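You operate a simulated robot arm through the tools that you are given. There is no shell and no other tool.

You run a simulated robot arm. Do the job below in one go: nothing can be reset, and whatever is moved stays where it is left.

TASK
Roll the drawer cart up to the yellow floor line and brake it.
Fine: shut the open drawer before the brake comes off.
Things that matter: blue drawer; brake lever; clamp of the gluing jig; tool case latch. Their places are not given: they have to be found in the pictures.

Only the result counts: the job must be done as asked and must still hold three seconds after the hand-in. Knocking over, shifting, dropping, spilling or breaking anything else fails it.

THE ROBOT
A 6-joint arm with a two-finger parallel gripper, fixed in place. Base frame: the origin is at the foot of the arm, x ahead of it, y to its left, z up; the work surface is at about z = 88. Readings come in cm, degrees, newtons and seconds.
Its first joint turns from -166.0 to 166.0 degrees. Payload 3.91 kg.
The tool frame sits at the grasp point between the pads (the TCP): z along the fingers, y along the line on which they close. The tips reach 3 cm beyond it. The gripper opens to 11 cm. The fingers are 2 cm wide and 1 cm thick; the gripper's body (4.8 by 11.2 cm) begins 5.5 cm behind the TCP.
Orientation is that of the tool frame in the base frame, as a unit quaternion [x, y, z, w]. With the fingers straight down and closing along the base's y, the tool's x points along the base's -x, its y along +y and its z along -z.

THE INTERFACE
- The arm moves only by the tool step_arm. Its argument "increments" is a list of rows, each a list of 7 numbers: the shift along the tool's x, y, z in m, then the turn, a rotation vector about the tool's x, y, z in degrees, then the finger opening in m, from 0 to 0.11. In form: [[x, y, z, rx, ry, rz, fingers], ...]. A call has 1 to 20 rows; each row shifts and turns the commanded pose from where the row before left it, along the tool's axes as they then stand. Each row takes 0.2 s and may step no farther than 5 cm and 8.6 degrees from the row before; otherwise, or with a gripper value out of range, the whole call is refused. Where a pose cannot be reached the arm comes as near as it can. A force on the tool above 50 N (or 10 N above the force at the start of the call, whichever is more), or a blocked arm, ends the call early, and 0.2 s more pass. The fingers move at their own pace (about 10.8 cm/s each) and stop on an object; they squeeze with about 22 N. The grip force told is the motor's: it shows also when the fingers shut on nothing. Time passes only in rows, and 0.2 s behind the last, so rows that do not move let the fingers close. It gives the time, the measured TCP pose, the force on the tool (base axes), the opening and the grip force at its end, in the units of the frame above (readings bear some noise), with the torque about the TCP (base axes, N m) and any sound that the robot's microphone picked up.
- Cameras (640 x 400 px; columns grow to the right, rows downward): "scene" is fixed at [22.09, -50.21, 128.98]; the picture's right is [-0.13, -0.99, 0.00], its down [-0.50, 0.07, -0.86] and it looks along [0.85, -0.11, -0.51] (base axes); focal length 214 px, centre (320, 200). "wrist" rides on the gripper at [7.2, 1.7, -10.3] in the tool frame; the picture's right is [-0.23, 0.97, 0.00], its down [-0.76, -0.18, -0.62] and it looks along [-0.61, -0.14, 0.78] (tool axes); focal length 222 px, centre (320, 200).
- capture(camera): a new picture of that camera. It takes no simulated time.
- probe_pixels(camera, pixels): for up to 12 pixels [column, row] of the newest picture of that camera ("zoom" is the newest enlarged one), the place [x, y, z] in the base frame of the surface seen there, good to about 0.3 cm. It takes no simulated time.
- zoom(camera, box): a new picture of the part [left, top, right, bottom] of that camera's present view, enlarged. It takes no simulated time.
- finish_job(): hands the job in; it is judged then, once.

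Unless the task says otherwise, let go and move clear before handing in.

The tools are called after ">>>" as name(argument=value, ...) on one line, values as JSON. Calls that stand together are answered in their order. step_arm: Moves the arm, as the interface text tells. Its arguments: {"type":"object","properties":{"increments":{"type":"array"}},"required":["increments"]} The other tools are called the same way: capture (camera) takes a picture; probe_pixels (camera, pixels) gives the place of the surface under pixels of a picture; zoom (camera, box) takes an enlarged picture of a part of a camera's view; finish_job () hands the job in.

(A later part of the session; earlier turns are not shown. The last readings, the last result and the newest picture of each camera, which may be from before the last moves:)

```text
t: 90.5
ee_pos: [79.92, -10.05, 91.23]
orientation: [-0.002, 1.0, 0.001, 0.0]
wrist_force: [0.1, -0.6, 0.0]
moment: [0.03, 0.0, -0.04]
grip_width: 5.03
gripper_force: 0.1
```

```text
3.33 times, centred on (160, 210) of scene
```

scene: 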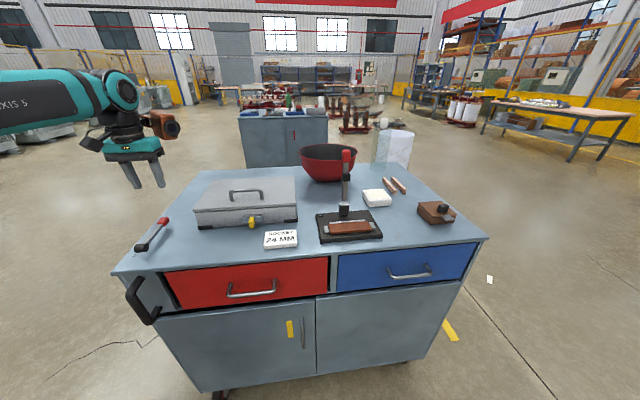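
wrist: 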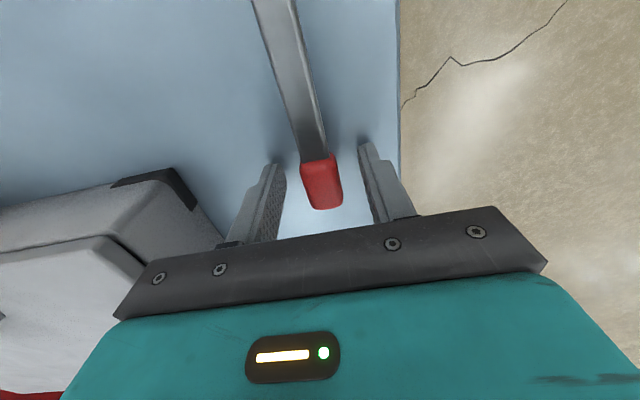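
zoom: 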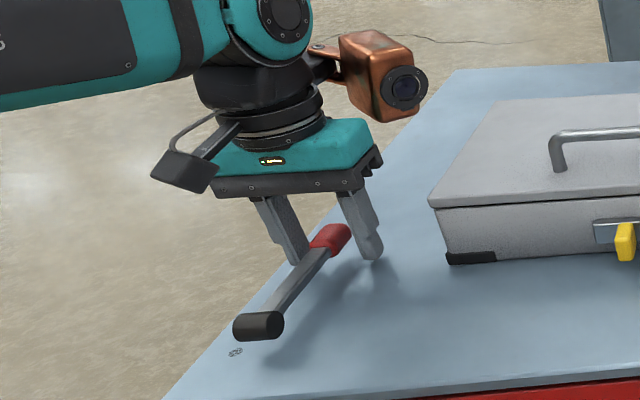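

The knob is centred between the fingers. I'll close on it.

>>> step_arm(increments=[[0, 0, 0, 0, 0, 0, 0.0], [0, 0, 0, 0, 0, 0, 0.0], [0, 0, 0, 0, 0, 0, 0.0]])

>>> capture(camera="wrist")

```text
t: 91.2
ee_pos: [79.95, -9.92, 91.33]
orientation: [-0.001, 1.0, 0.002, -0.001]
wrist_force: [-2.4, 7.1, -3.6]
moment: [0.2, -0.47, -0.24]
grip_width: 2.19
gripper_force: 45.3
```

```text
taken
```

wrist: 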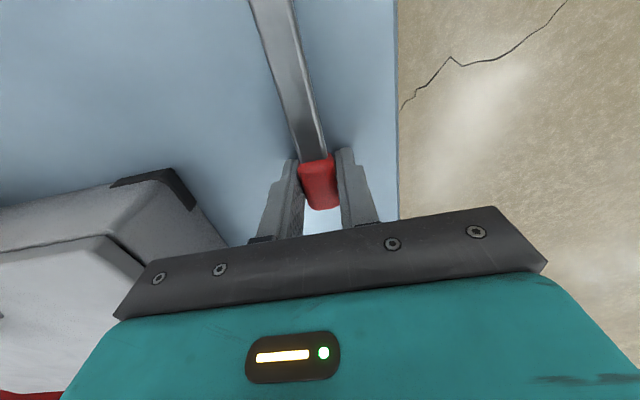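

Gripped at 2.19 cm. I'll lift the lever carefully along its arc about the hub at (68,·,90), first 10°.

>>> step_arm(increments=[[0.0005, 0, -0.0105, 0, 0, 0, 0.0], [0.0014, 0, -0.0104, 0, 0, 0, 0.0]])

>>> zoom(camera="scene", box=[100, 150, 220, 270])

```text
t: 91.8
ee_pos: [79.78, -9.92, 93.43]
orientation: [-0.002, 1.0, 0.001, -0.001]
wrist_force: [-3.0, 8.7, -14.1]
moment: [0.15, -1.2, -0.3]
grip_width: 2.18
gripper_force: 44.9
```

```text
3.33 times, centred on (160, 210) of scene
```

zoom: 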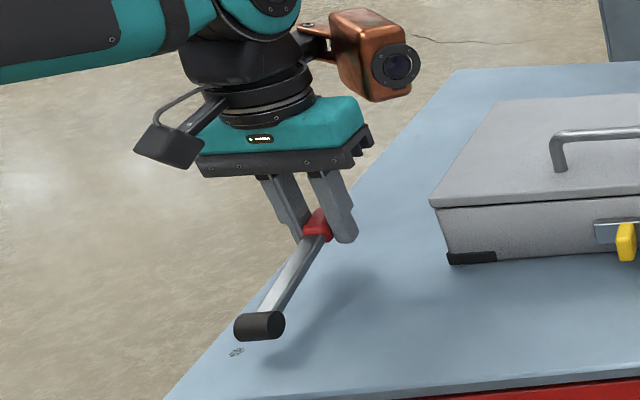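

The lever lifts with about 14 N of resistance. I continue along the arc to about 45°.

>>> step_arm(increments=[[0.0023, 0, -0.0102, 0, 0, 0, 0.0], [0.0031, 0, -0.01, 0, 0, 0, 0.0], [0.004, 0, -0.0097, 0, 0, 0, 0.0], [0.0048, 0, -0.0093, 0, 0, 0, 0.0], [0.0056, 0, -0.0088, 0, 0, 0, 0.0], [0.0064, 0, -0.0083, 0, 0, 0, 0.0], [0.0071, 0, -0.0077, 0, 0, 0, 0.0]])

>>> zoom(camera="scene", box=[100, 150, 220, 270])

```text
t: 93.5
ee_pos: [76.46, -9.88, 99.89]
orientation: [-0.002, 1.0, 0.001, 0.0]
wrist_force: [10.0, 9.4, -2.4]
moment: [0.11, -1.18, -0.18]
grip_width: 2.18
gripper_force: 45.0
```

```text
3.33 times, centred on (160, 210) of scene
```

zoom: 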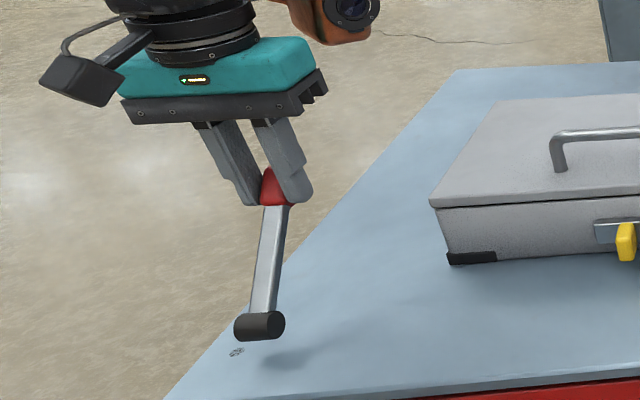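

The lever is at about 45° and follows well. Continuing toward upright.

>>> step_arm(increments=[[0.0077, 0, -0.0071, 0, 0, 0, 0.0], [0.0083, 0, -0.0064, 0, 0, 0, 0.0], [0.0088, 0, -0.0056, 0, 0, 0, 0.0], [0.0093, 0, -0.0048, 0, 0, 0, 0.0], [0.0097, 0, -0.004, 0, 0, 0, 0.0]])

>>> zoom(camera="scene", box=[100, 150, 220, 270])

```text
t: 94.7
ee_pos: [72.07, -10.1, 102.54]
orientation: [-0.001, 1.0, 0.001, 0.0]
wrist_force: [9.2, 0.4, -1.3]
moment: [-0.31, -1.2, 0.06]
grip_width: 2.14
gripper_force: 45.1
```

```text
3.33 times, centred on (160, 210) of scene
```

zoom: 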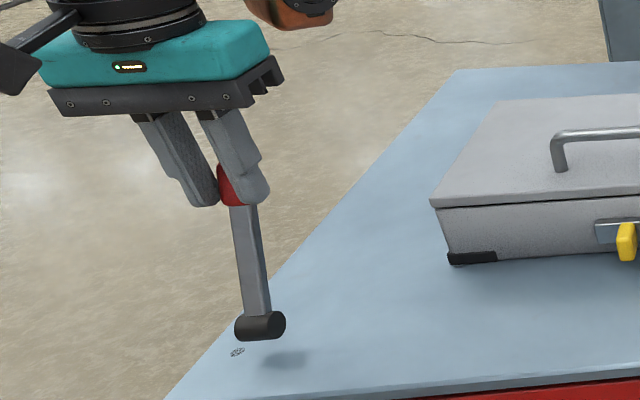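

The sideways force vanished (9.4→0.4 N), hinting that the brake has let go around here; the lever is at about 70°. I'll continue gently to upright.

>>> step_arm(increments=[[0.01, 0, -0.0031, 0, 0, 0, 0.0], [0.0102, 0, -0.0023, 0, 0, 0, 0.0], [0.0104, 0, -0.0014, 0, 0, 0, 0.0], [0.0105, 0, -0.0005, 0, 0, 0, 0.0]])

>>> zoom(camera="scene", box=[100, 150, 220, 270])

>>> capture(camera="scene")

```text
t: 95.7
ee_pos: [67.9, -10.02, 103.33]
orientation: [0.0, 1.0, 0.001, 0.0]
wrist_force: [0.8, 0.1, -0.8]
moment: [0.01, 0.0, -0.01]
grip_width: 0.01
gripper_force: 37.9
```

```text
3.33 times, centred on (160, 210) of scene
```

zoom: 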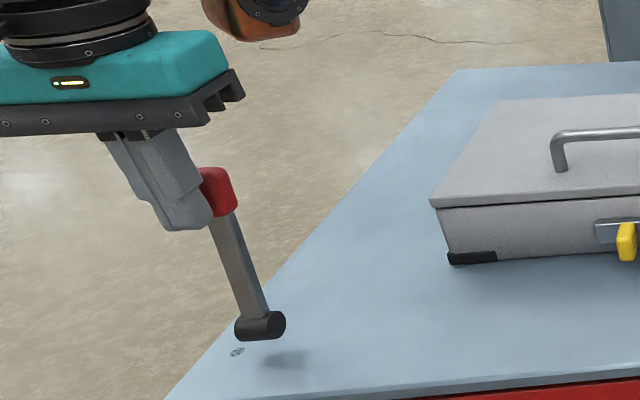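

```text
taken
```

scene: 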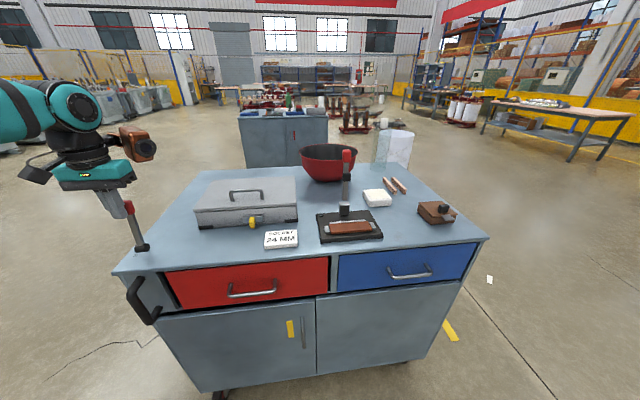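

The fingers slid off; the lever stands nearly upright on its own, red tip at scene (129,207). I'll probe it and check whether the cart moved.

>>> probe_pixels(camera="scene", pixels=[[129, 208], [131, 204], [135, 225], [139, 240], [142, 246], [113, 272], [487, 238], [200, 172], [400, 165], [150, 318], [390, 270]])

>>> capture(camera="wrist")

>>> zoom(camera="scene", box=[110, 190, 170, 265])

```text
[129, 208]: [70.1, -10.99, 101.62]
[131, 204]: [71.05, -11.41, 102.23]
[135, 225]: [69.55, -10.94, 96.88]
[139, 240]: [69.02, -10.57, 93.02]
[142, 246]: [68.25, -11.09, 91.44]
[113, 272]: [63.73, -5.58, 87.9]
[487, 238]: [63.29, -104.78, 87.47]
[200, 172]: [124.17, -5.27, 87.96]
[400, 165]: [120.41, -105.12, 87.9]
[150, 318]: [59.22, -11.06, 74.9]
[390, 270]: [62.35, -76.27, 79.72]
```

```text
taken
```

wrist: 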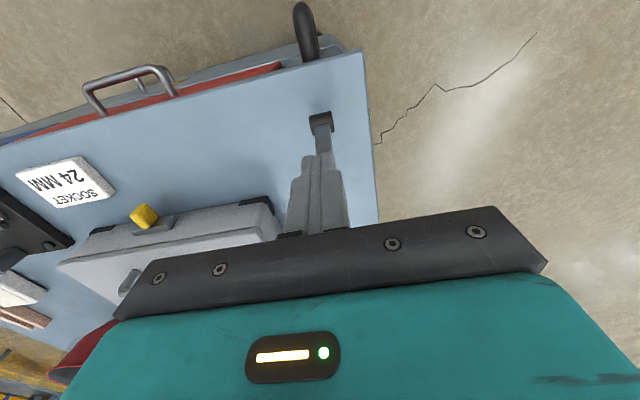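

```text
5.33 times, centred on (140, 228) of scene
```

zoom: 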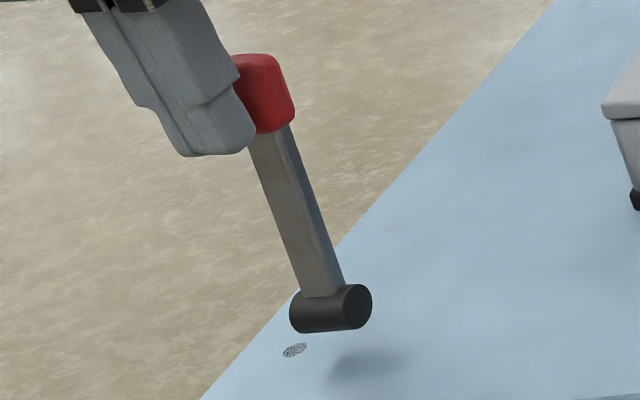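

The lever rests at about 75° (tip near (71,-11,102)), which seems to be its stop, and the cart hasn't moved. I'll back the hand away in -x and look at the push handle.

>>> step_arm(increments=[[0.02, 0, 0, 0, 0, 0, 0.0], [0.04, 0, -0.01, 0, 0, 0, 0.0], [0.045, 0, -0.01, 0, 0, 0, 0.05], [0.045, 0, -0.01, 0, 0, 0, 0.05], [0.03, 0, -0.01, 0, 0, 0, 0.06]])

>>> capture(camera="wrist")

>>> zoom(camera="scene", box=[100, 190, 190, 340])

```text
t: 96.8
ee_pos: [50.08, -10.07, 107.37]
orientation: [-0.002, 1.0, 0.0, -0.002]
wrist_force: [0.6, 0.2, -0.3]
moment: [0.03, 0.08, 0.02]
grip_width: 5.98
gripper_force: 0.2
```

```text
taken
```

wrist: 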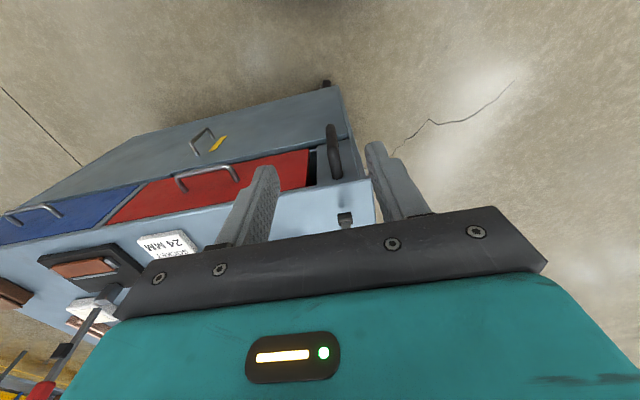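

```text
2.67 times, centred on (145, 265) of scene
```

zoom: 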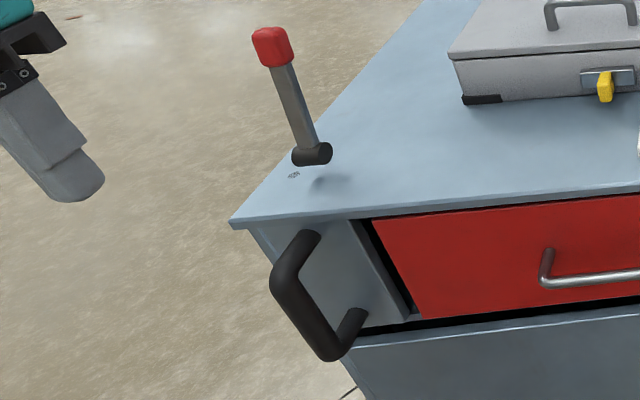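

The lever stays up by itself. I'll probe the handle's bar to plan the grip.

>>> probe_pixels(camera="zoom", pixels=[[283, 280], [290, 295], [300, 315], [312, 335], [325, 352], [290, 258], [305, 240], [345, 330], [275, 275], [300, 290], [315, 315], [340, 250]])

>>> probe_pixels(camera="wrist", pixels=[[330, 130], [333, 150], [337, 170], [328, 128], [340, 175], [335, 160], [345, 218]])

>>> zoom(camera="wrist", box=[290, 90, 390, 230])

```text
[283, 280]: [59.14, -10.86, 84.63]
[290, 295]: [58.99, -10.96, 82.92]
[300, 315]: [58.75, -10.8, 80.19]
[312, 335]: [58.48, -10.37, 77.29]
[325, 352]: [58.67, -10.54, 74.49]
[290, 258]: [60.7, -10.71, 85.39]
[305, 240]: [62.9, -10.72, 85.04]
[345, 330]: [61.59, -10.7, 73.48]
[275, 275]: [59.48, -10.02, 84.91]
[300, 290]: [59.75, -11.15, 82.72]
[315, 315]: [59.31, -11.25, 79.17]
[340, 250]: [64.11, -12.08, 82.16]
```

```text
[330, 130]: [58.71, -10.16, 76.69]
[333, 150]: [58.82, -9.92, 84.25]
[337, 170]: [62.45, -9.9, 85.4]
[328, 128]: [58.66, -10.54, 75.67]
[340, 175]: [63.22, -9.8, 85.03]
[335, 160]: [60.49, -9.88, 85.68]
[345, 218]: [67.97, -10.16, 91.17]
```

```text
2.86 times, centred on (340, 160) of wrist
```

zoom: 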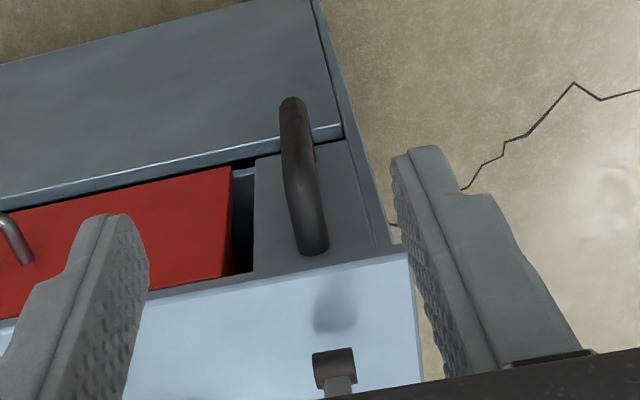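

The bar is vertical at about (59.7,-10.2), z 74–86, about 2 cm thick, with posts along x. I'll tilt the hand 17° (body away from the cart and the raised lever) and come down over the bar, pausing above it to check.

>>> step_arm(increments=[[0, 0, 0, 0, -8.5, 0, 0.06], [0, 0, 0, 0, -8.5, 0, 0.06], [-0.01365, -0.0004, 0.0366, 0, 0, 0, 0.06], [-0.01365, -0.0004, 0.0366, 0, 0, 0, 0.06], [-0.01365, -0.0004, 0.0366, 0, 0, 0, 0.06], [-0.01365, -0.0004, 0.0366, 0, 0, 0, 0.06]])

>>> capture(camera="wrist")

>>> capture(camera="scene")

>>> zoom(camera="scene", box=[60, 170, 220, 340])

```text
t: 98.2
ee_pos: [59.54, -10.09, 95.04]
orientation: [-0.001, 0.989, 0.001, 0.147]
wrist_force: [-0.6, -0.7, 0.9]
moment: [-0.02, 0.0, -0.01]
grip_width: 5.99
gripper_force: 0.2
```

```text
taken
```

wrist: 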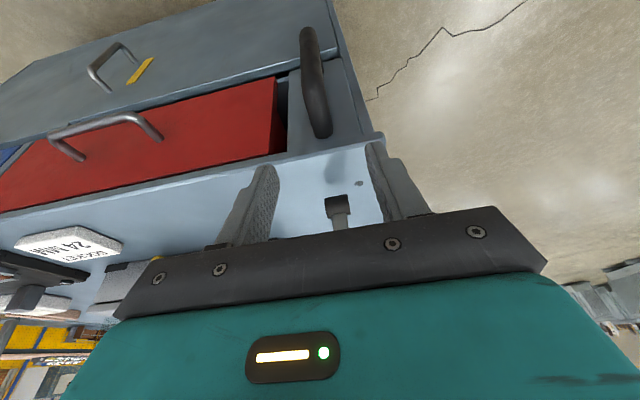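

```text
taken
```

scene: 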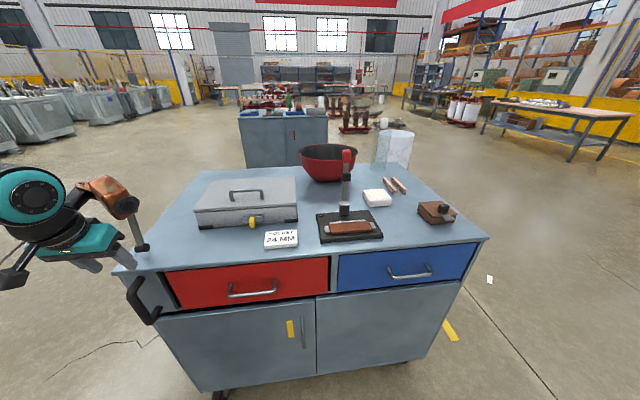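

```text
2.35 times, centred on (140, 255) of scene
```

zoom: 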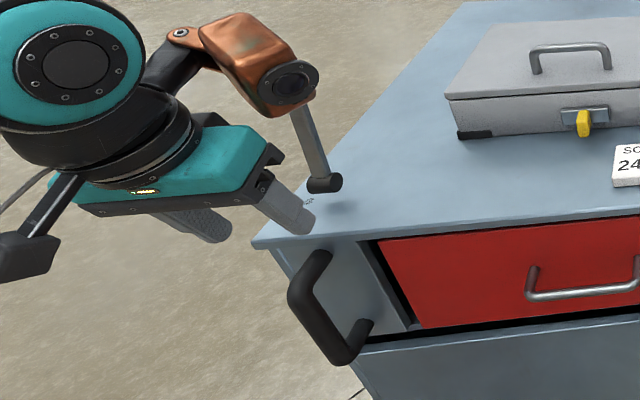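

The copper block on the wrist overlaps the lever's tip in the picture at (120,197), so I need to see how near it is before going lower.

>>> probe_pixels(camera="scene", pixels=[[100, 182], [110, 183], [120, 197], [125, 203], [130, 203], [115, 208], [134, 222], [137, 235], [132, 212], [126, 208]])

>>> zoom(camera="scene", box=[90, 165, 150, 255])

```text
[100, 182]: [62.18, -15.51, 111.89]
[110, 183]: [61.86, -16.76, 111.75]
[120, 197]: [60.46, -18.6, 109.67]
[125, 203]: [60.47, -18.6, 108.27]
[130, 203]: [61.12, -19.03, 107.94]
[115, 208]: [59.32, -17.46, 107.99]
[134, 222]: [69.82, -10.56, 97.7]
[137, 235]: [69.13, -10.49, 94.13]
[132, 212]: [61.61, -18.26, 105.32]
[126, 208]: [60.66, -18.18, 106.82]
```

```text
4.44 times, centred on (120, 210) of scene
```

zoom: 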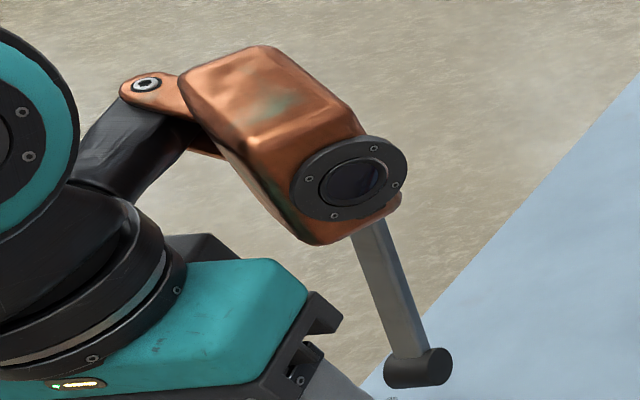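

The block is at y≈-15 to -19 while the lever is at y≈-10, so they stay about 4 cm apart sideways when I go down. I'll lower to the bar in small steps.

>>> step_arm(increments=[[0.0076, -0.0002, 0.0249, 0, 0, 0, 0.06], [0.0076, -0.0002, 0.0249, 0, 0, 0, 0.06], [0.0076, -0.0002, 0.0249, 0, 0, 0, 0.06], [0.0076, -0.0002, 0.0249, 0, 0, 0, 0.06], [0.0076, -0.0002, 0.0249, 0, 0, 0, 0.06]])

>>> capture(camera="wrist")

>>> zoom(camera="scene", box=[60, 170, 220, 340])

```text
t: 99.5
ee_pos: [59.46, -10.22, 81.82]
orientation: [-0.001, 0.989, 0.001, 0.148]
wrist_force: [0.1, 0.3, -0.4]
moment: [-0.03, 0.0, 0.0]
grip_width: 6.0
gripper_force: 0.0
```

```text
taken
```

wrist: 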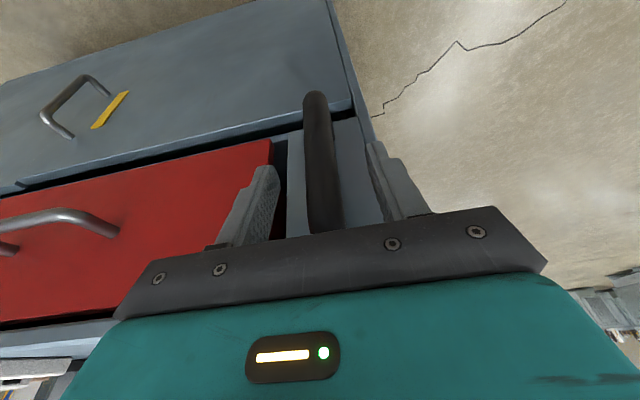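

```text
2.35 times, centred on (140, 255) of scene
```

zoom: 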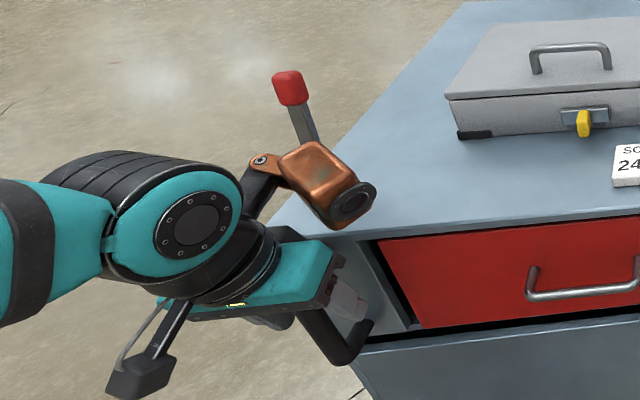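

The bar is nicely between the fingers. I'll close on it.

>>> step_arm(increments=[[0, 0, 0, 0, 0, 0, 0.04], [0, 0, 0, 0, 0, 0, 0.025], [0, 0, 0, 0, 0, 0, 0.015], [0, 0, 0, 0, 0, 0, 0.0], [0, 0, 0, 0, 0, 0, 0.0]])

>>> capture(camera="wrist")

```text
t: 100.7
ee_pos: [59.45, -10.13, 81.91]
orientation: [-0.001, 0.989, 0.001, 0.148]
wrist_force: [-1.1, 7.8, -1.8]
moment: [-1.56, -0.1, 0.25]
grip_width: 1.97
gripper_force: 45.0
```

```text
taken
```

wrist: 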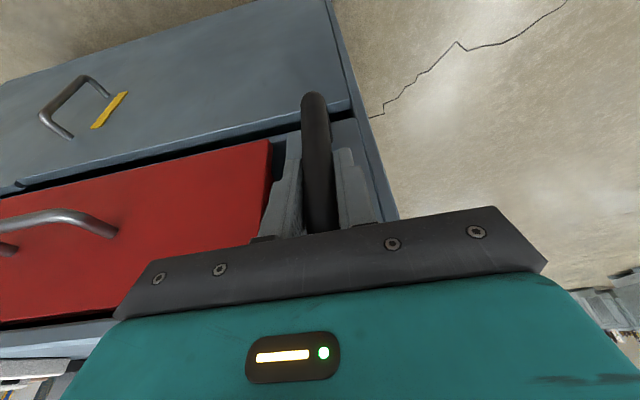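

The bar is gripped (1.97 cm). I'll try a gentle nudge to the right (-y) and see whether the cart gives.

>>> step_arm(increments=[[0, -0.002, 0, 0, 0, 0, 0.0], [0, -0.003, 0, 0, 0, 0, 0.0], [0, -0.004, 0, 0, 0, 0, 0.0]])

>>> capture(camera="scene")

>>> probe_pixels(camera="scene", pixels=[[487, 238], [484, 240], [460, 290], [400, 165], [455, 300]])

```text
t: 101.5
ee_pos: [59.47, -11.29, 81.84]
orientation: [-0.001, 0.989, 0.001, 0.147]
wrist_force: [-8.5, -2.4, -3.1]
moment: [-1.37, -0.34, 0.13]
grip_width: 1.97
gripper_force: 45.0
```

```text
taken
```

scene: 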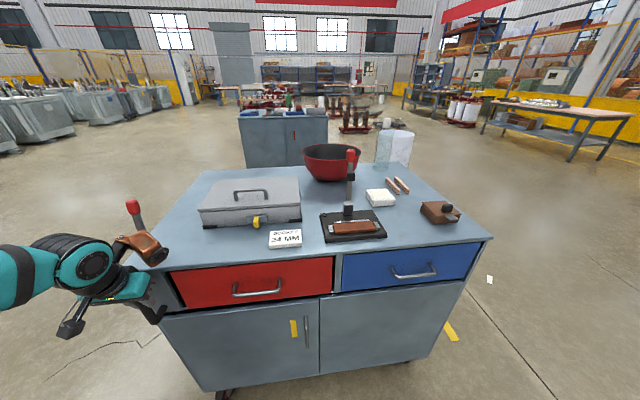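

```text
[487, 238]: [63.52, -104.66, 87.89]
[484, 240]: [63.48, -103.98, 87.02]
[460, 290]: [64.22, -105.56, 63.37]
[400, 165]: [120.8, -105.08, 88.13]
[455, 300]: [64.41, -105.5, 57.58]
```

The cart follows (its corner moved from 487 to 491 px), so the brake is off. I'll continue slowly for 5 cm and check that it goes straight.

>>> step_arm(increments=[[0, -0.004, 0, 0, 0, 0, 0.0], [0, -0.005, 0, 0, 0, 0, 0.0], [0, -0.005, 0, 0, 0, 0, 0.0], [0, -0.005, 0, 0, 0, 0, 0.0], [0, -0.005, 0, 0, 0, 0, 0.0], [0, -0.005, 0, 0, 0, 0, 0.0], [0, -0.005, 0, 0, 0, 0, 0.0], [0, -0.005, 0, 0, 0, 0, 0.0], [0, -0.004, 0, 0, 0, 0, 0.0]])

>>> capture(camera="scene")

>>> probe_pixels(camera="scene", pixels=[[505, 238], [480, 230], [475, 290], [405, 165], [470, 300], [170, 270], [215, 172], [420, 262]])

```text
t: 103.5
ee_pos: [59.55, -15.49, 81.97]
orientation: [0.0, 0.989, 0.002, 0.147]
wrist_force: [-27.0, -3.1, -16.7]
moment: [-1.59, 0.23, -0.05]
grip_width: 2.0
gripper_force: 45.6
```

```text
taken
```

scene: 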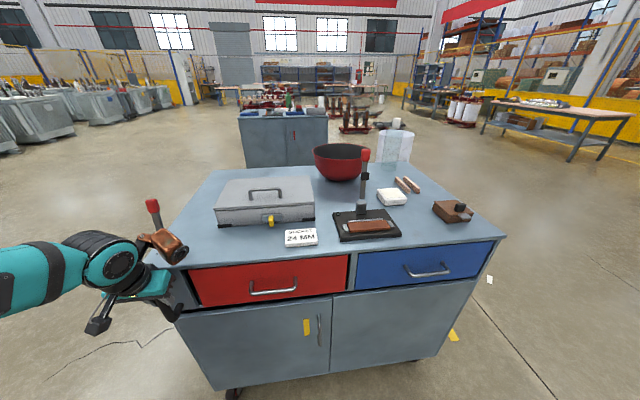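

```text
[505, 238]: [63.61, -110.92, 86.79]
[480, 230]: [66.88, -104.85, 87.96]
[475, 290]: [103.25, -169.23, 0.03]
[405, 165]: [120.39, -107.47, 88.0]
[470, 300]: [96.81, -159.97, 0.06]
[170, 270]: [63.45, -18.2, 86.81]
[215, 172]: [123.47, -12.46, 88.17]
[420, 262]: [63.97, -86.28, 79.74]
```

It moved 5.3 cm, still square (front edge x≈63.5 at both ends), but the x force has grown to -27 N. I'll look closely at the handle and block before going on.

>>> zoom(camera="scene", box=[80, 180, 240, 340])

>>> capture(camera="wrist")

>>> probe_pixels(camera="scene", pixels=[[153, 205], [157, 222], [170, 240], [180, 252], [183, 262], [165, 258], [172, 200], [190, 200]])

```text
2.50 times, centred on (160, 260) of scene
```

zoom: 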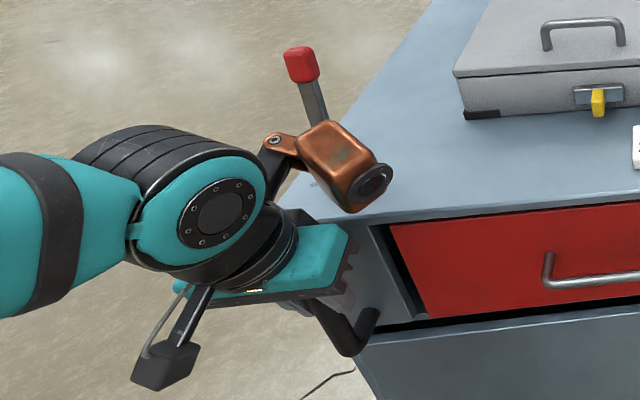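

```text
taken
```

wrist: 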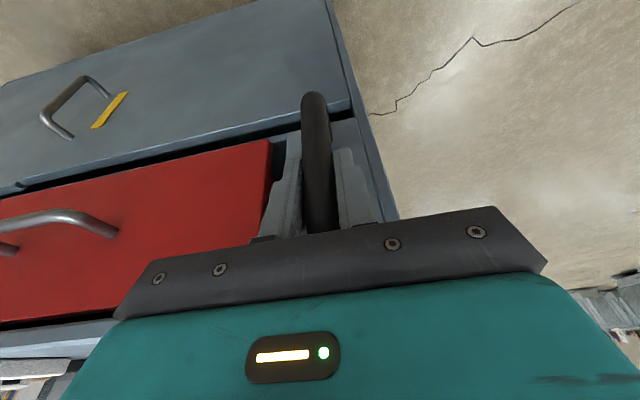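

```text
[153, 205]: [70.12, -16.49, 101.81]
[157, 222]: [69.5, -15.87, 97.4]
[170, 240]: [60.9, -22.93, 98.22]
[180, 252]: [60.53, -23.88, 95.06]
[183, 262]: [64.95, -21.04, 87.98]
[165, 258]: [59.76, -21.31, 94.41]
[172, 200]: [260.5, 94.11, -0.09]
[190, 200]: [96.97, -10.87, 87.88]
```

Grip and clearances look fine. To find out whether the cart is turning, I'll probe the front face at its left and right parts.

>>> probe_pixels(camera="scene", pixels=[[215, 330], [225, 345], [235, 360], [220, 340], [230, 335], [240, 350], [420, 310], [430, 300], [440, 310], [450, 300], [425, 330], [435, 320]])

>>> probe_pixels(camera="scene", pixels=[[205, 285], [210, 295], [215, 280], [220, 290], [225, 275], [335, 265], [370, 265], [380, 275], [470, 255], [480, 260], [475, 265], [485, 252]])

```text
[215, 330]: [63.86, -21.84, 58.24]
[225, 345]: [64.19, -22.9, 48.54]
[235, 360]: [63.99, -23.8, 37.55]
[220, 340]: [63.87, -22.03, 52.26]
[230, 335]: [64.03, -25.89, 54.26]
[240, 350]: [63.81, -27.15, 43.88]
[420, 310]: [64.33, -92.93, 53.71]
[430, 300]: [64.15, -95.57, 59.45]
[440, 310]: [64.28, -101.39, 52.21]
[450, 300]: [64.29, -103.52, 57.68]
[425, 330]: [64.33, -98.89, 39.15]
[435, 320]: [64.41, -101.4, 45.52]
```

```text
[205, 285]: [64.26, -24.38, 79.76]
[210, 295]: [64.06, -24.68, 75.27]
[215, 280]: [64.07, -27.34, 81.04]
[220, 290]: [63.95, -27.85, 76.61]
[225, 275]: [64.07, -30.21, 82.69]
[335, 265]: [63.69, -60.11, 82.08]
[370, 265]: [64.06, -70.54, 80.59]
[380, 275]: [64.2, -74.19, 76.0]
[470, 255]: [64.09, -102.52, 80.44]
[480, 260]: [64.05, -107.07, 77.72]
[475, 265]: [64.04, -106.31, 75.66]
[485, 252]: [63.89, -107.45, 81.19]
```

No measurable turning (left and right faces within 0.3 cm), so the x force is just path misalignment. I'll relieve it with a 1.5 mm shift toward -x.

>>> step_arm(increments=[[0.0014, 0, -0.0004, 0, 0, 0, 0.0], [0, 0, 0, 0, 0, 0, 0.0]])

```text
t: 104.0
ee_pos: [59.44, -15.37, 81.99]
orientation: [-0.001, 0.989, 0.001, 0.147]
wrist_force: [-9.1, -5.3, -18.5]
moment: [-1.65, -0.26, -0.2]
grip_width: 1.99
gripper_force: 45.6
```

The x force fell to -9 N. The z force (-18.5 N) gets the same treatment: 1.5 mm down, then I continue rolling in short stretches with small corrections.

>>> step_arm(increments=[[0.0009, 0, 0.0012, 0, 0, 0, 0.0], [0.0002, -0.004, 0, 0, 0, 0, 0.0], [0.0002, -0.005, 0, 0, 0, 0, 0.0], [0.0002, -0.005, 0, 0, 0, 0, 0.0], [0.0002, -0.005, 0, 0, 0, 0, 0.0], [0.0002, -0.005, 0, 0, 0, 0, 0.0], [0.0002, -0.005, 0, 0, 0, 0, 0.0], [0.0002, -0.005, 0, 0, 0, 0, 0.0], [0.0002, -0.005, 0, 0, 0, 0, 0.0], [0.0002, -0.004, 0, 0, 0, 0, 0.0]])

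>>> capture(camera="scene")

```text
t: 106.2
ee_pos: [59.34, -19.83, 81.68]
orientation: [-0.001, 0.989, 0.001, 0.147]
wrist_force: [19.6, -2.6, 25.6]
moment: [-1.35, -0.15, -0.03]
grip_width: 2.0
gripper_force: 44.3
```

```text
taken
```

scene: 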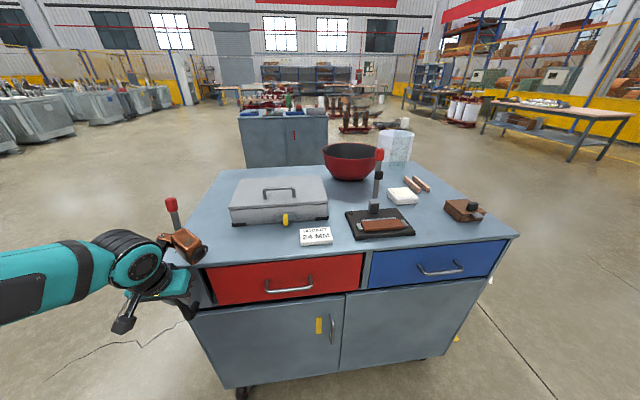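

That overcorrected (+20 N in x, +26 N in z), so I'll undo about 1.5 mm in x and 1 mm in z, then roll on with no corrections.

>>> step_arm(increments=[[-0.0017, 0, -0.0006, 0, 0, 0, 0.0], [0, -0.004, 0, 0, 0, 0, 0.0], [0, -0.005, 0, 0, 0, 0, 0.0], [0, -0.005, 0, 0, 0, 0, 0.0], [0, -0.005, 0, 0, 0, 0, 0.0], [0, -0.005, 0, 0, 0, 0, 0.0], [0, -0.005, 0, 0, 0, 0, 0.0], [0, -0.004, 0, 0, 0, 0, 0.0]])

```text
t: 108.0
ee_pos: [59.19, -23.1, 81.87]
orientation: [0.0, 0.989, 0.0, 0.146]
wrist_force: [-26.6, -1.3, -17.7]
moment: [-1.89, 0.08, -0.02]
grip_width: 2.03
gripper_force: 44.7
```

Force in x is again -27 N after 3 cm, so the bar is drifting toward -x. I'll check the cart's angle by probing both front door faces.

>>> capture(camera="scene")

>>> probe_pixels(camera="scene", pixels=[[235, 330], [245, 345], [255, 360], [240, 340], [250, 335], [260, 350], [450, 310], [460, 300], [470, 300], [450, 325], [440, 330], [465, 290]])

>>> probe_pixels(camera="scene", pixels=[[230, 285], [235, 295], [240, 280], [245, 290], [250, 275], [255, 285], [500, 255], [505, 260], [498, 265], [510, 252], [400, 265], [495, 260]])

```text
taken
```

scene: 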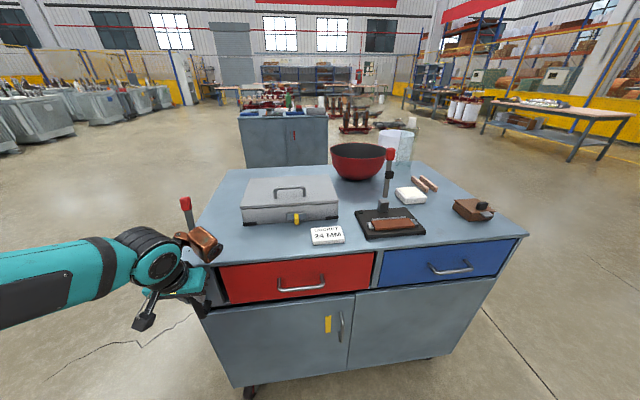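

```text
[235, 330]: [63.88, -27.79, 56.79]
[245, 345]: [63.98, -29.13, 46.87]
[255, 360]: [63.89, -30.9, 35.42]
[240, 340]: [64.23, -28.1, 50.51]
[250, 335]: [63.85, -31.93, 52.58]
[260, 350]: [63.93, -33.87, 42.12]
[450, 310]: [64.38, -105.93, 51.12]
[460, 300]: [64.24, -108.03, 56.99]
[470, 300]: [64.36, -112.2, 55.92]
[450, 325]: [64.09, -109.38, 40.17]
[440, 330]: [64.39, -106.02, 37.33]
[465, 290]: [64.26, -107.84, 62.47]
```

```text
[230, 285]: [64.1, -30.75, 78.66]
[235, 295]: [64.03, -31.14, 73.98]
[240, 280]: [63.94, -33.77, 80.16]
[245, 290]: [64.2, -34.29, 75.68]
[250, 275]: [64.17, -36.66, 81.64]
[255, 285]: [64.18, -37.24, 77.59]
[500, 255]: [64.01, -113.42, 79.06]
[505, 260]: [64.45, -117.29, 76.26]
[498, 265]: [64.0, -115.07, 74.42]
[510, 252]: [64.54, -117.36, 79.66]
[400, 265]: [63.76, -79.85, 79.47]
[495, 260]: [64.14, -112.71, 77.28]
```

The cart is still perfectly straight (it rolls purely along y), so the x/z force comes from the stiff grip. I'll loosen the fingers to a loose cage around the bar and push on that way.

>>> step_arm(increments=[[0, 0, 0, 0, 0, 0, 0.024], [0, 0, 0, 0, 0, 0, 0.024]])

```text
t: 108.7
ee_pos: [59.49, -22.98, 81.87]
orientation: [-0.001, 0.989, 0.001, 0.148]
wrist_force: [-0.1, 0.2, -0.2]
moment: [-0.01, -0.03, 0.01]
grip_width: 2.41
gripper_force: 0.0
```

With the loose cage the forces are zero, and TCP is at y≈-23. The cart's right edge is now near -117.7; about 14–15 cm to go. I'll push on slowly for 6 cm.

>>> step_arm(increments=[[0, -0.003, 0, 0, 0, 0, 0.024], [0, -0.004, 0, 0, 0, 0, 0.024], [0, -0.005, 0, 0, 0, 0, 0.024], [0, -0.005, 0, 0, 0, 0, 0.024], [0, -0.005, 0, 0, 0, 0, 0.024], [0, -0.005, 0, 0, 0, 0, 0.024], [0, -0.005, 0, 0, 0, 0, 0.024], [0, -0.005, 0, 0, 0, 0, 0.024], [0, -0.005, 0, 0, 0, 0, 0.024], [0, -0.005, 0, 0, 0, 0, 0.024], [0, -0.005, 0, 0, 0, 0, 0.024], [0, -0.005, 0, 0, 0, 0, 0.024], [0, -0.004, 0, 0, 0, 0, 0.024]])

>>> capture(camera="scene")

>>> capture(camera="wrist")

```text
t: 111.5
ee_pos: [59.33, -29.16, 81.85]
orientation: [-0.001, 0.989, 0.001, 0.147]
wrist_force: [-0.6, 1.1, -0.3]
moment: [0.0, 0.0, 0.0]
grip_width: 2.45
gripper_force: 0.3
```

```text
taken
```

scene: 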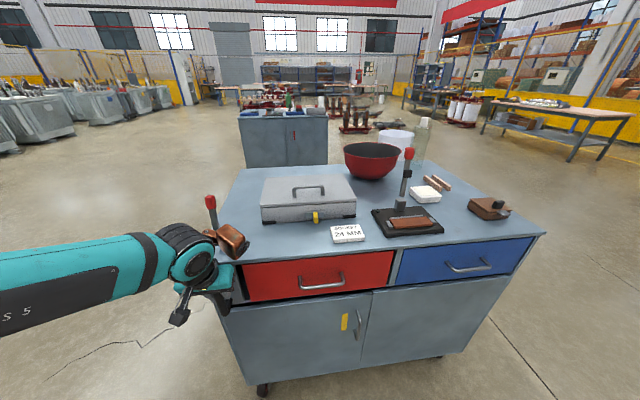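

```text
taken
```

wrist: 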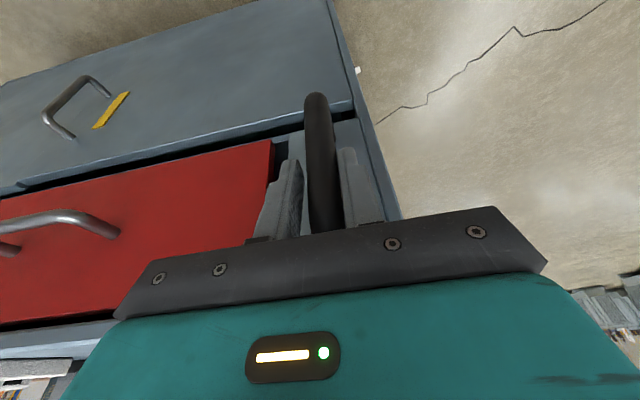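

Everything on top is standing still and the cart rolls smoothly. I'll zoom on the right edge to measure it precisely.

>>> zoom(camera="scene", box=[505, 210, 565, 260])

>>> zoom(camera="scene", box=[440, 280, 560, 390])

```text
8.00 times, centred on (535, 235) of scene
```

zoom: 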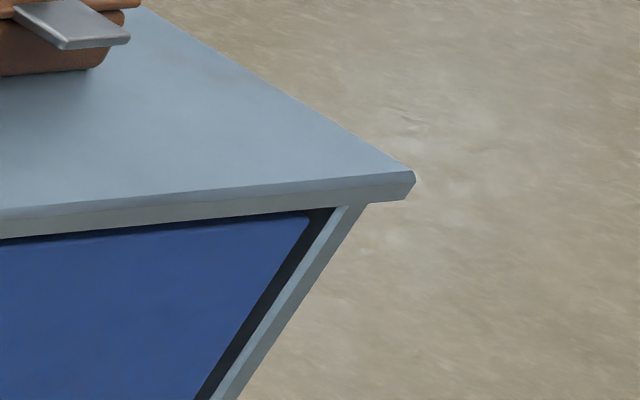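

```text
3.64 times, centred on (500, 335) of scene
```

zoom: 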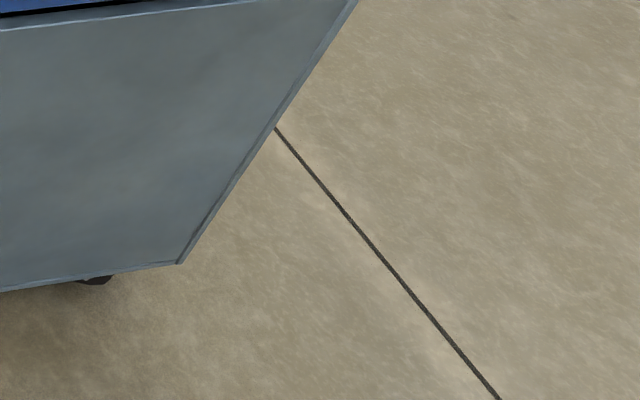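

I'll re-zoom on the corner of the top and probe its edge, which overhangs the body slightly.

>>> zoom(camera="scene", box=[505, 210, 565, 260])

>>> probe_pixels(camera="zoom", pixels=[[411, 180], [408, 190], [405, 195], [400, 180], [380, 160], [340, 136], [360, 204], [345, 225], [320, 262], [240, 390], [300, 110], [260, 84]])

```text
8.00 times, centred on (535, 235) of scene
```

zoom: 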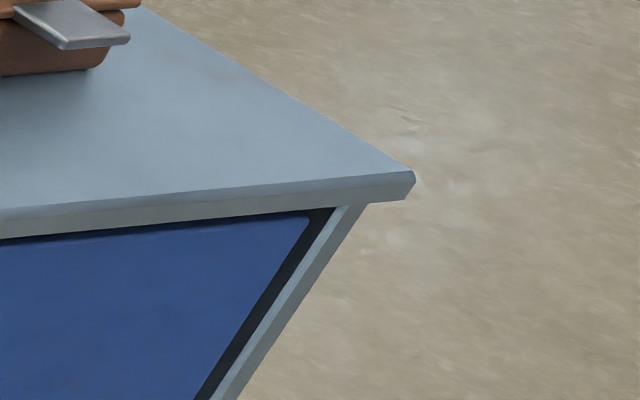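

```text
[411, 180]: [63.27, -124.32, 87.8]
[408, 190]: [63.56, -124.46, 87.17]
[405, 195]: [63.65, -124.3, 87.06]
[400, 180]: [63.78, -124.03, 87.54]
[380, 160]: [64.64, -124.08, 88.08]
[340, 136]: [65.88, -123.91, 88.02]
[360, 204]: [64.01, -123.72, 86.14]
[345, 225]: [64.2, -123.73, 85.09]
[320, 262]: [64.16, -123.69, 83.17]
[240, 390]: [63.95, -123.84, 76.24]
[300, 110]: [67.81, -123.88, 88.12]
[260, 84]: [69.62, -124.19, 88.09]
```

The top's right edge is at y≈-124.3 and the body's at -123.8; the line begins at about -132. I'll push on 8 cm slowly and then measure again.

>>> step_arm(increments=[[0, -0.003, 0, 0, 0, 0, 0.024], [0, -0.004, 0, 0, 0, 0, 0.024], [0, -0.005, 0, 0, 0, 0, 0.024], [0, -0.005, 0, 0, 0, 0, 0.024], [0, -0.005, 0, 0, 0, 0, 0.024], [0, -0.005, 0, 0, 0, 0, 0.024], [0, -0.005, 0, 0, 0, 0, 0.024], [0, -0.005, 0, 0, 0, 0, 0.024], [0, -0.005, 0, 0, 0, 0, 0.024], [0, -0.005, 0, 0, 0, 0, 0.024], [0, -0.005, 0, 0, 0, 0, 0.024], [0, -0.005, 0, 0, 0, 0, 0.024], [0, -0.005, 0, 0, 0, 0, 0.024], [0, -0.004, 0, 0, 0, 0, 0.024], [0, -0.004, 0, 0, 0, 0, 0.024], [0, -0.003, 0, 0, 0, 0, 0.024], [0, -0.003, 0, 0, 0, 0, 0.024], [0, -0.002, 0, 0, 0, 0, 0.024]])

>>> capture(camera="scene")

```text
t: 115.2
ee_pos: [59.26, -36.86, 81.88]
orientation: [-0.001, 0.989, 0.001, 0.147]
wrist_force: [0.6, 2.0, 1.3]
moment: [-0.07, 0.02, -0.01]
grip_width: 2.51
gripper_force: 1.1
```

```text
taken
```

scene: 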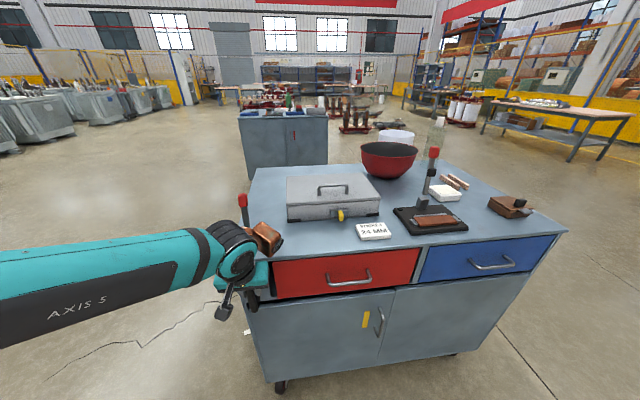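

>>> zoom(camera="scene", box=[530, 205, 590, 255])

>>> probe_pixels(camera="scene", pixels=[[567, 231], [566, 230], [560, 226], [550, 219], [558, 237], [555, 243], [550, 253], [540, 275]])

```text
8.00 times, centred on (560, 230) of scene
```

zoom: 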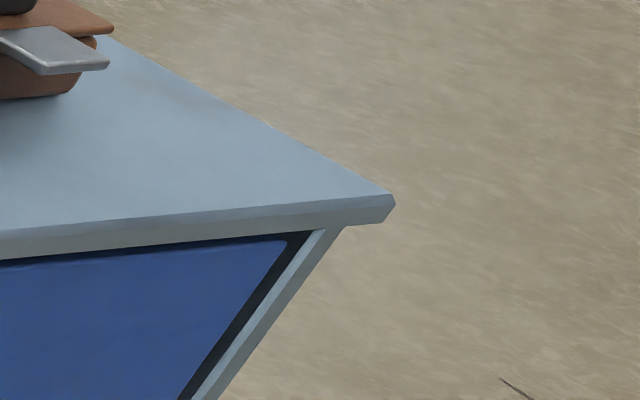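

```text
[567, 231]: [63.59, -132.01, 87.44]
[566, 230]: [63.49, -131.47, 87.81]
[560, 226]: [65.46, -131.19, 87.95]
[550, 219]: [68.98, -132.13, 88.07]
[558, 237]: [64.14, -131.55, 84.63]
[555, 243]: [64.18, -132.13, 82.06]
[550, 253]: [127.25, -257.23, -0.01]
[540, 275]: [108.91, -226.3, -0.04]
```

Let me probe the corner in this zoomed picture for a cleaner reading.

>>> probe_pixels(camera="zoom", pixels=[[391, 203], [387, 215], [383, 220], [380, 192], [320, 156], [260, 121], [340, 227], [325, 248], [300, 284], [260, 342], [220, 398], [280, 133]])

```text
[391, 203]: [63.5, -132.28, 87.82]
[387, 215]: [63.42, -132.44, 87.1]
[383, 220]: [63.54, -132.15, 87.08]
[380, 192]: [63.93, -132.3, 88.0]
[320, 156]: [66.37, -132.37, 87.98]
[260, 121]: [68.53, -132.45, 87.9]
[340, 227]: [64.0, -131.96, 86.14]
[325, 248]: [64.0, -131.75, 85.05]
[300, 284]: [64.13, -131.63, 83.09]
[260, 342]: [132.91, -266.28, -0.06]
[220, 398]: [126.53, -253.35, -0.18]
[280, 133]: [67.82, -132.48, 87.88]
```

The top's right edge is now at y≈-132.4 and the body's at about -131.8, right at the line's near edge. Before braking I'll open the fingers, lift off and check against the line itself with the wrist camera.

>>> step_arm(increments=[[0, 0.0005, 0, 0, 0, 0, 0.03], [0, 0, 0, 0, 0, 0, 0.04], [0, 0, 0, 0, 0, 0, 0.06], [-0.0073, 0, -0.0239, 0, 0, 0, 0.06], [-0.0117, 0, -0.0382, 0, 0, 0, 0.06], [-0.0117, 0, -0.0382, 0, 0, 0, 0.06], [-0.0117, 0, -0.0382, 0, 0, 0, 0.06]])

>>> capture(camera="scene")

```text
t: 116.8
ee_pos: [59.29, -37.08, 96.23]
orientation: [-0.001, 0.989, 0.001, 0.147]
wrist_force: [0.6, 0.0, -0.5]
moment: [0.01, 0.03, 0.02]
grip_width: 6.01
gripper_force: 0.0
```

```text
taken
```

scene: 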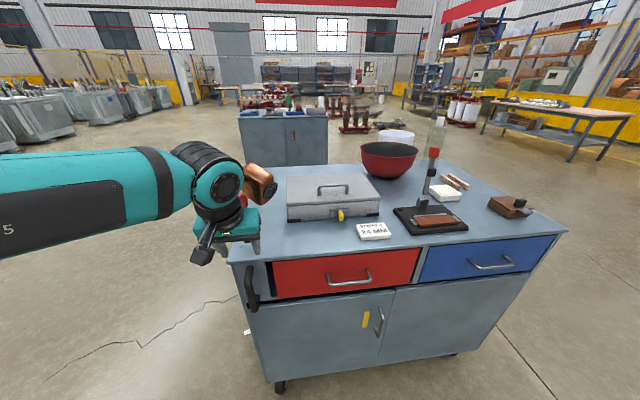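

The hand is free of the handle and the cart stayed put (corner still at (567,231)). I'll back off, raise and swing right to look along the cart's right side.

>>> step_arm(increments=[[0.043, 0, -0.0131, 0, 0, 0, 0.06], [0.043, 0, -0.0131, 0, 0, 0, 0.06], [0.043, 0, -0.0131, 0, 0, 0, 0.06], [0.043, 0, -0.0131, 0, 0, 0, 0.06], [0.043, 0, -0.0131, 0, 0, 0, 0.06], [-0.0146, 0, -0.0478, 0, 0, 0, 0.06], [-0.0146, 0, -0.0478, 0, 0, 0, 0.06], [-0.0146, 0, -0.0478, 0, 0, 0, 0.06], [0, -0.048, 0, 0, 0, 0, 0.06], [0, -0.048, 0, 0, 0, 0, 0.06], [0, -0.048, 0, 0, 0, 0, 0.06], [0, -0.048, 0, 0, 0, 0, 0.06], [0, -0.048, 0, 0, 0, 0, 0.06], [0, -0.048, 0, 0, 0, 0, 0.06], [0, -0.048, 0, 0, 0, 0, 0.06], [0, -0.048, 0, 0, 0, 0, 0.06]])

>>> capture(camera="wrist")

```text
t: 120.2
ee_pos: [37.03, -75.45, 111.19]
orientation: [-0.001, 0.989, 0.0, 0.148]
wrist_force: [0.2, 1.6, 1.2]
moment: [-0.1, 0.01, -0.06]
grip_width: 6.0
gripper_force: 0.0
```

```text
taken
```

wrist: 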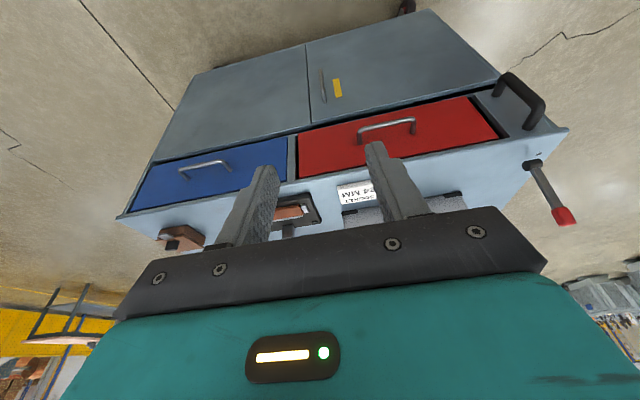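

From here the line is hidden behind the cart's front corner. I'll lower the hand in the free space in front and look under the cart toward the line instead.

>>> step_arm(increments=[[0.014, 0, 0.0459, 0, 0, 0, 0.06], [0.014, 0, 0.0459, 0, 0, 0, 0.06], [0.014, 0, 0.0459, 0, 0, 0, 0.06], [0.014, 0, 0.0459, 0, 0, 0, 0.06], [0.014, 0, 0.0459, 0, 0, 0, 0.06], [0.014, 0, 0.0459, 0, 0, 0, 0.06], [0.014, 0, 0.0459, 0, 0, 0, 0.06], [0.014, 0, 0.0459, 0, 0, 0, 0.06], [0.014, 0, 0.0459, 0, 0, 0, 0.06], [0.014, 0, 0.0459, 0, 0, 0, 0.06]])

>>> capture(camera="wrist")

```text
t: 122.5
ee_pos: [36.98, -75.22, 63.23]
orientation: [-0.001, 0.989, 0.001, 0.148]
wrist_force: [-0.3, -0.8, -0.5]
moment: [0.01, 0.01, 0.01]
grip_width: 6.0
gripper_force: 0.0
```

```text
taken
```

wrist: 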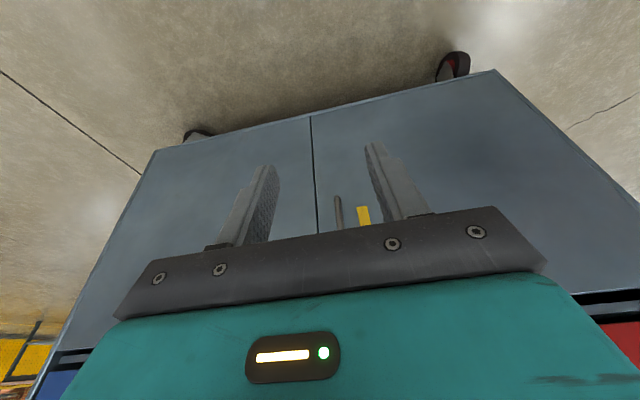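

The hand is descending freely in front of the doors. I'll lower further and tilt to look underneath.

>>> step_arm(increments=[[0.014, 0, 0.0459, 0, 0, 0, 0.06], [0.014, 0, 0.0459, 0, 0, 0, 0.06], [0.014, 0, 0.0459, 0, 0, 0, 0.06], [0.014, 0, 0.0459, 0, 0, 0, 0.06], [0.014, 0, 0.0459, 0, 0, 0, 0.06], [0.014, 0, 0.0459, 0, 0, 0, 0.06], [0.014, 0, 0.0459, 0, 0, 0, 0.06], [0, 0, 0, 0, -8.5, 0, 0.06], [0, 0, 0, 0, -8.5, 0, 0.06]])

>>> capture(camera="wrist")

```text
t: 124.5
ee_pos: [37.0, -75.18, 29.65]
orientation: [-0.001, 0.956, 0.001, 0.292]
wrist_force: [-0.3, -0.4, 0.1]
moment: [-0.03, 0.04, 0.01]
grip_width: 5.97
gripper_force: 0.0
```

```text
taken
```

wrist: 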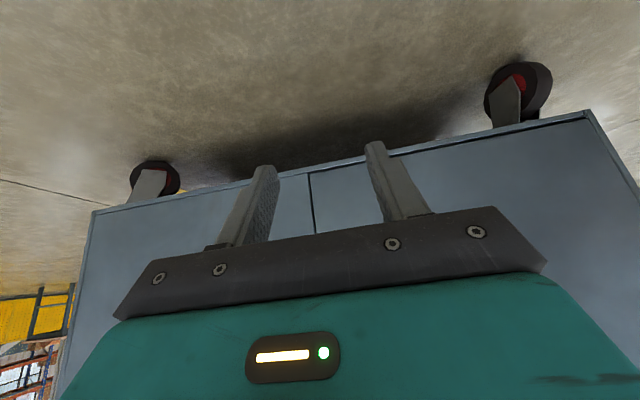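

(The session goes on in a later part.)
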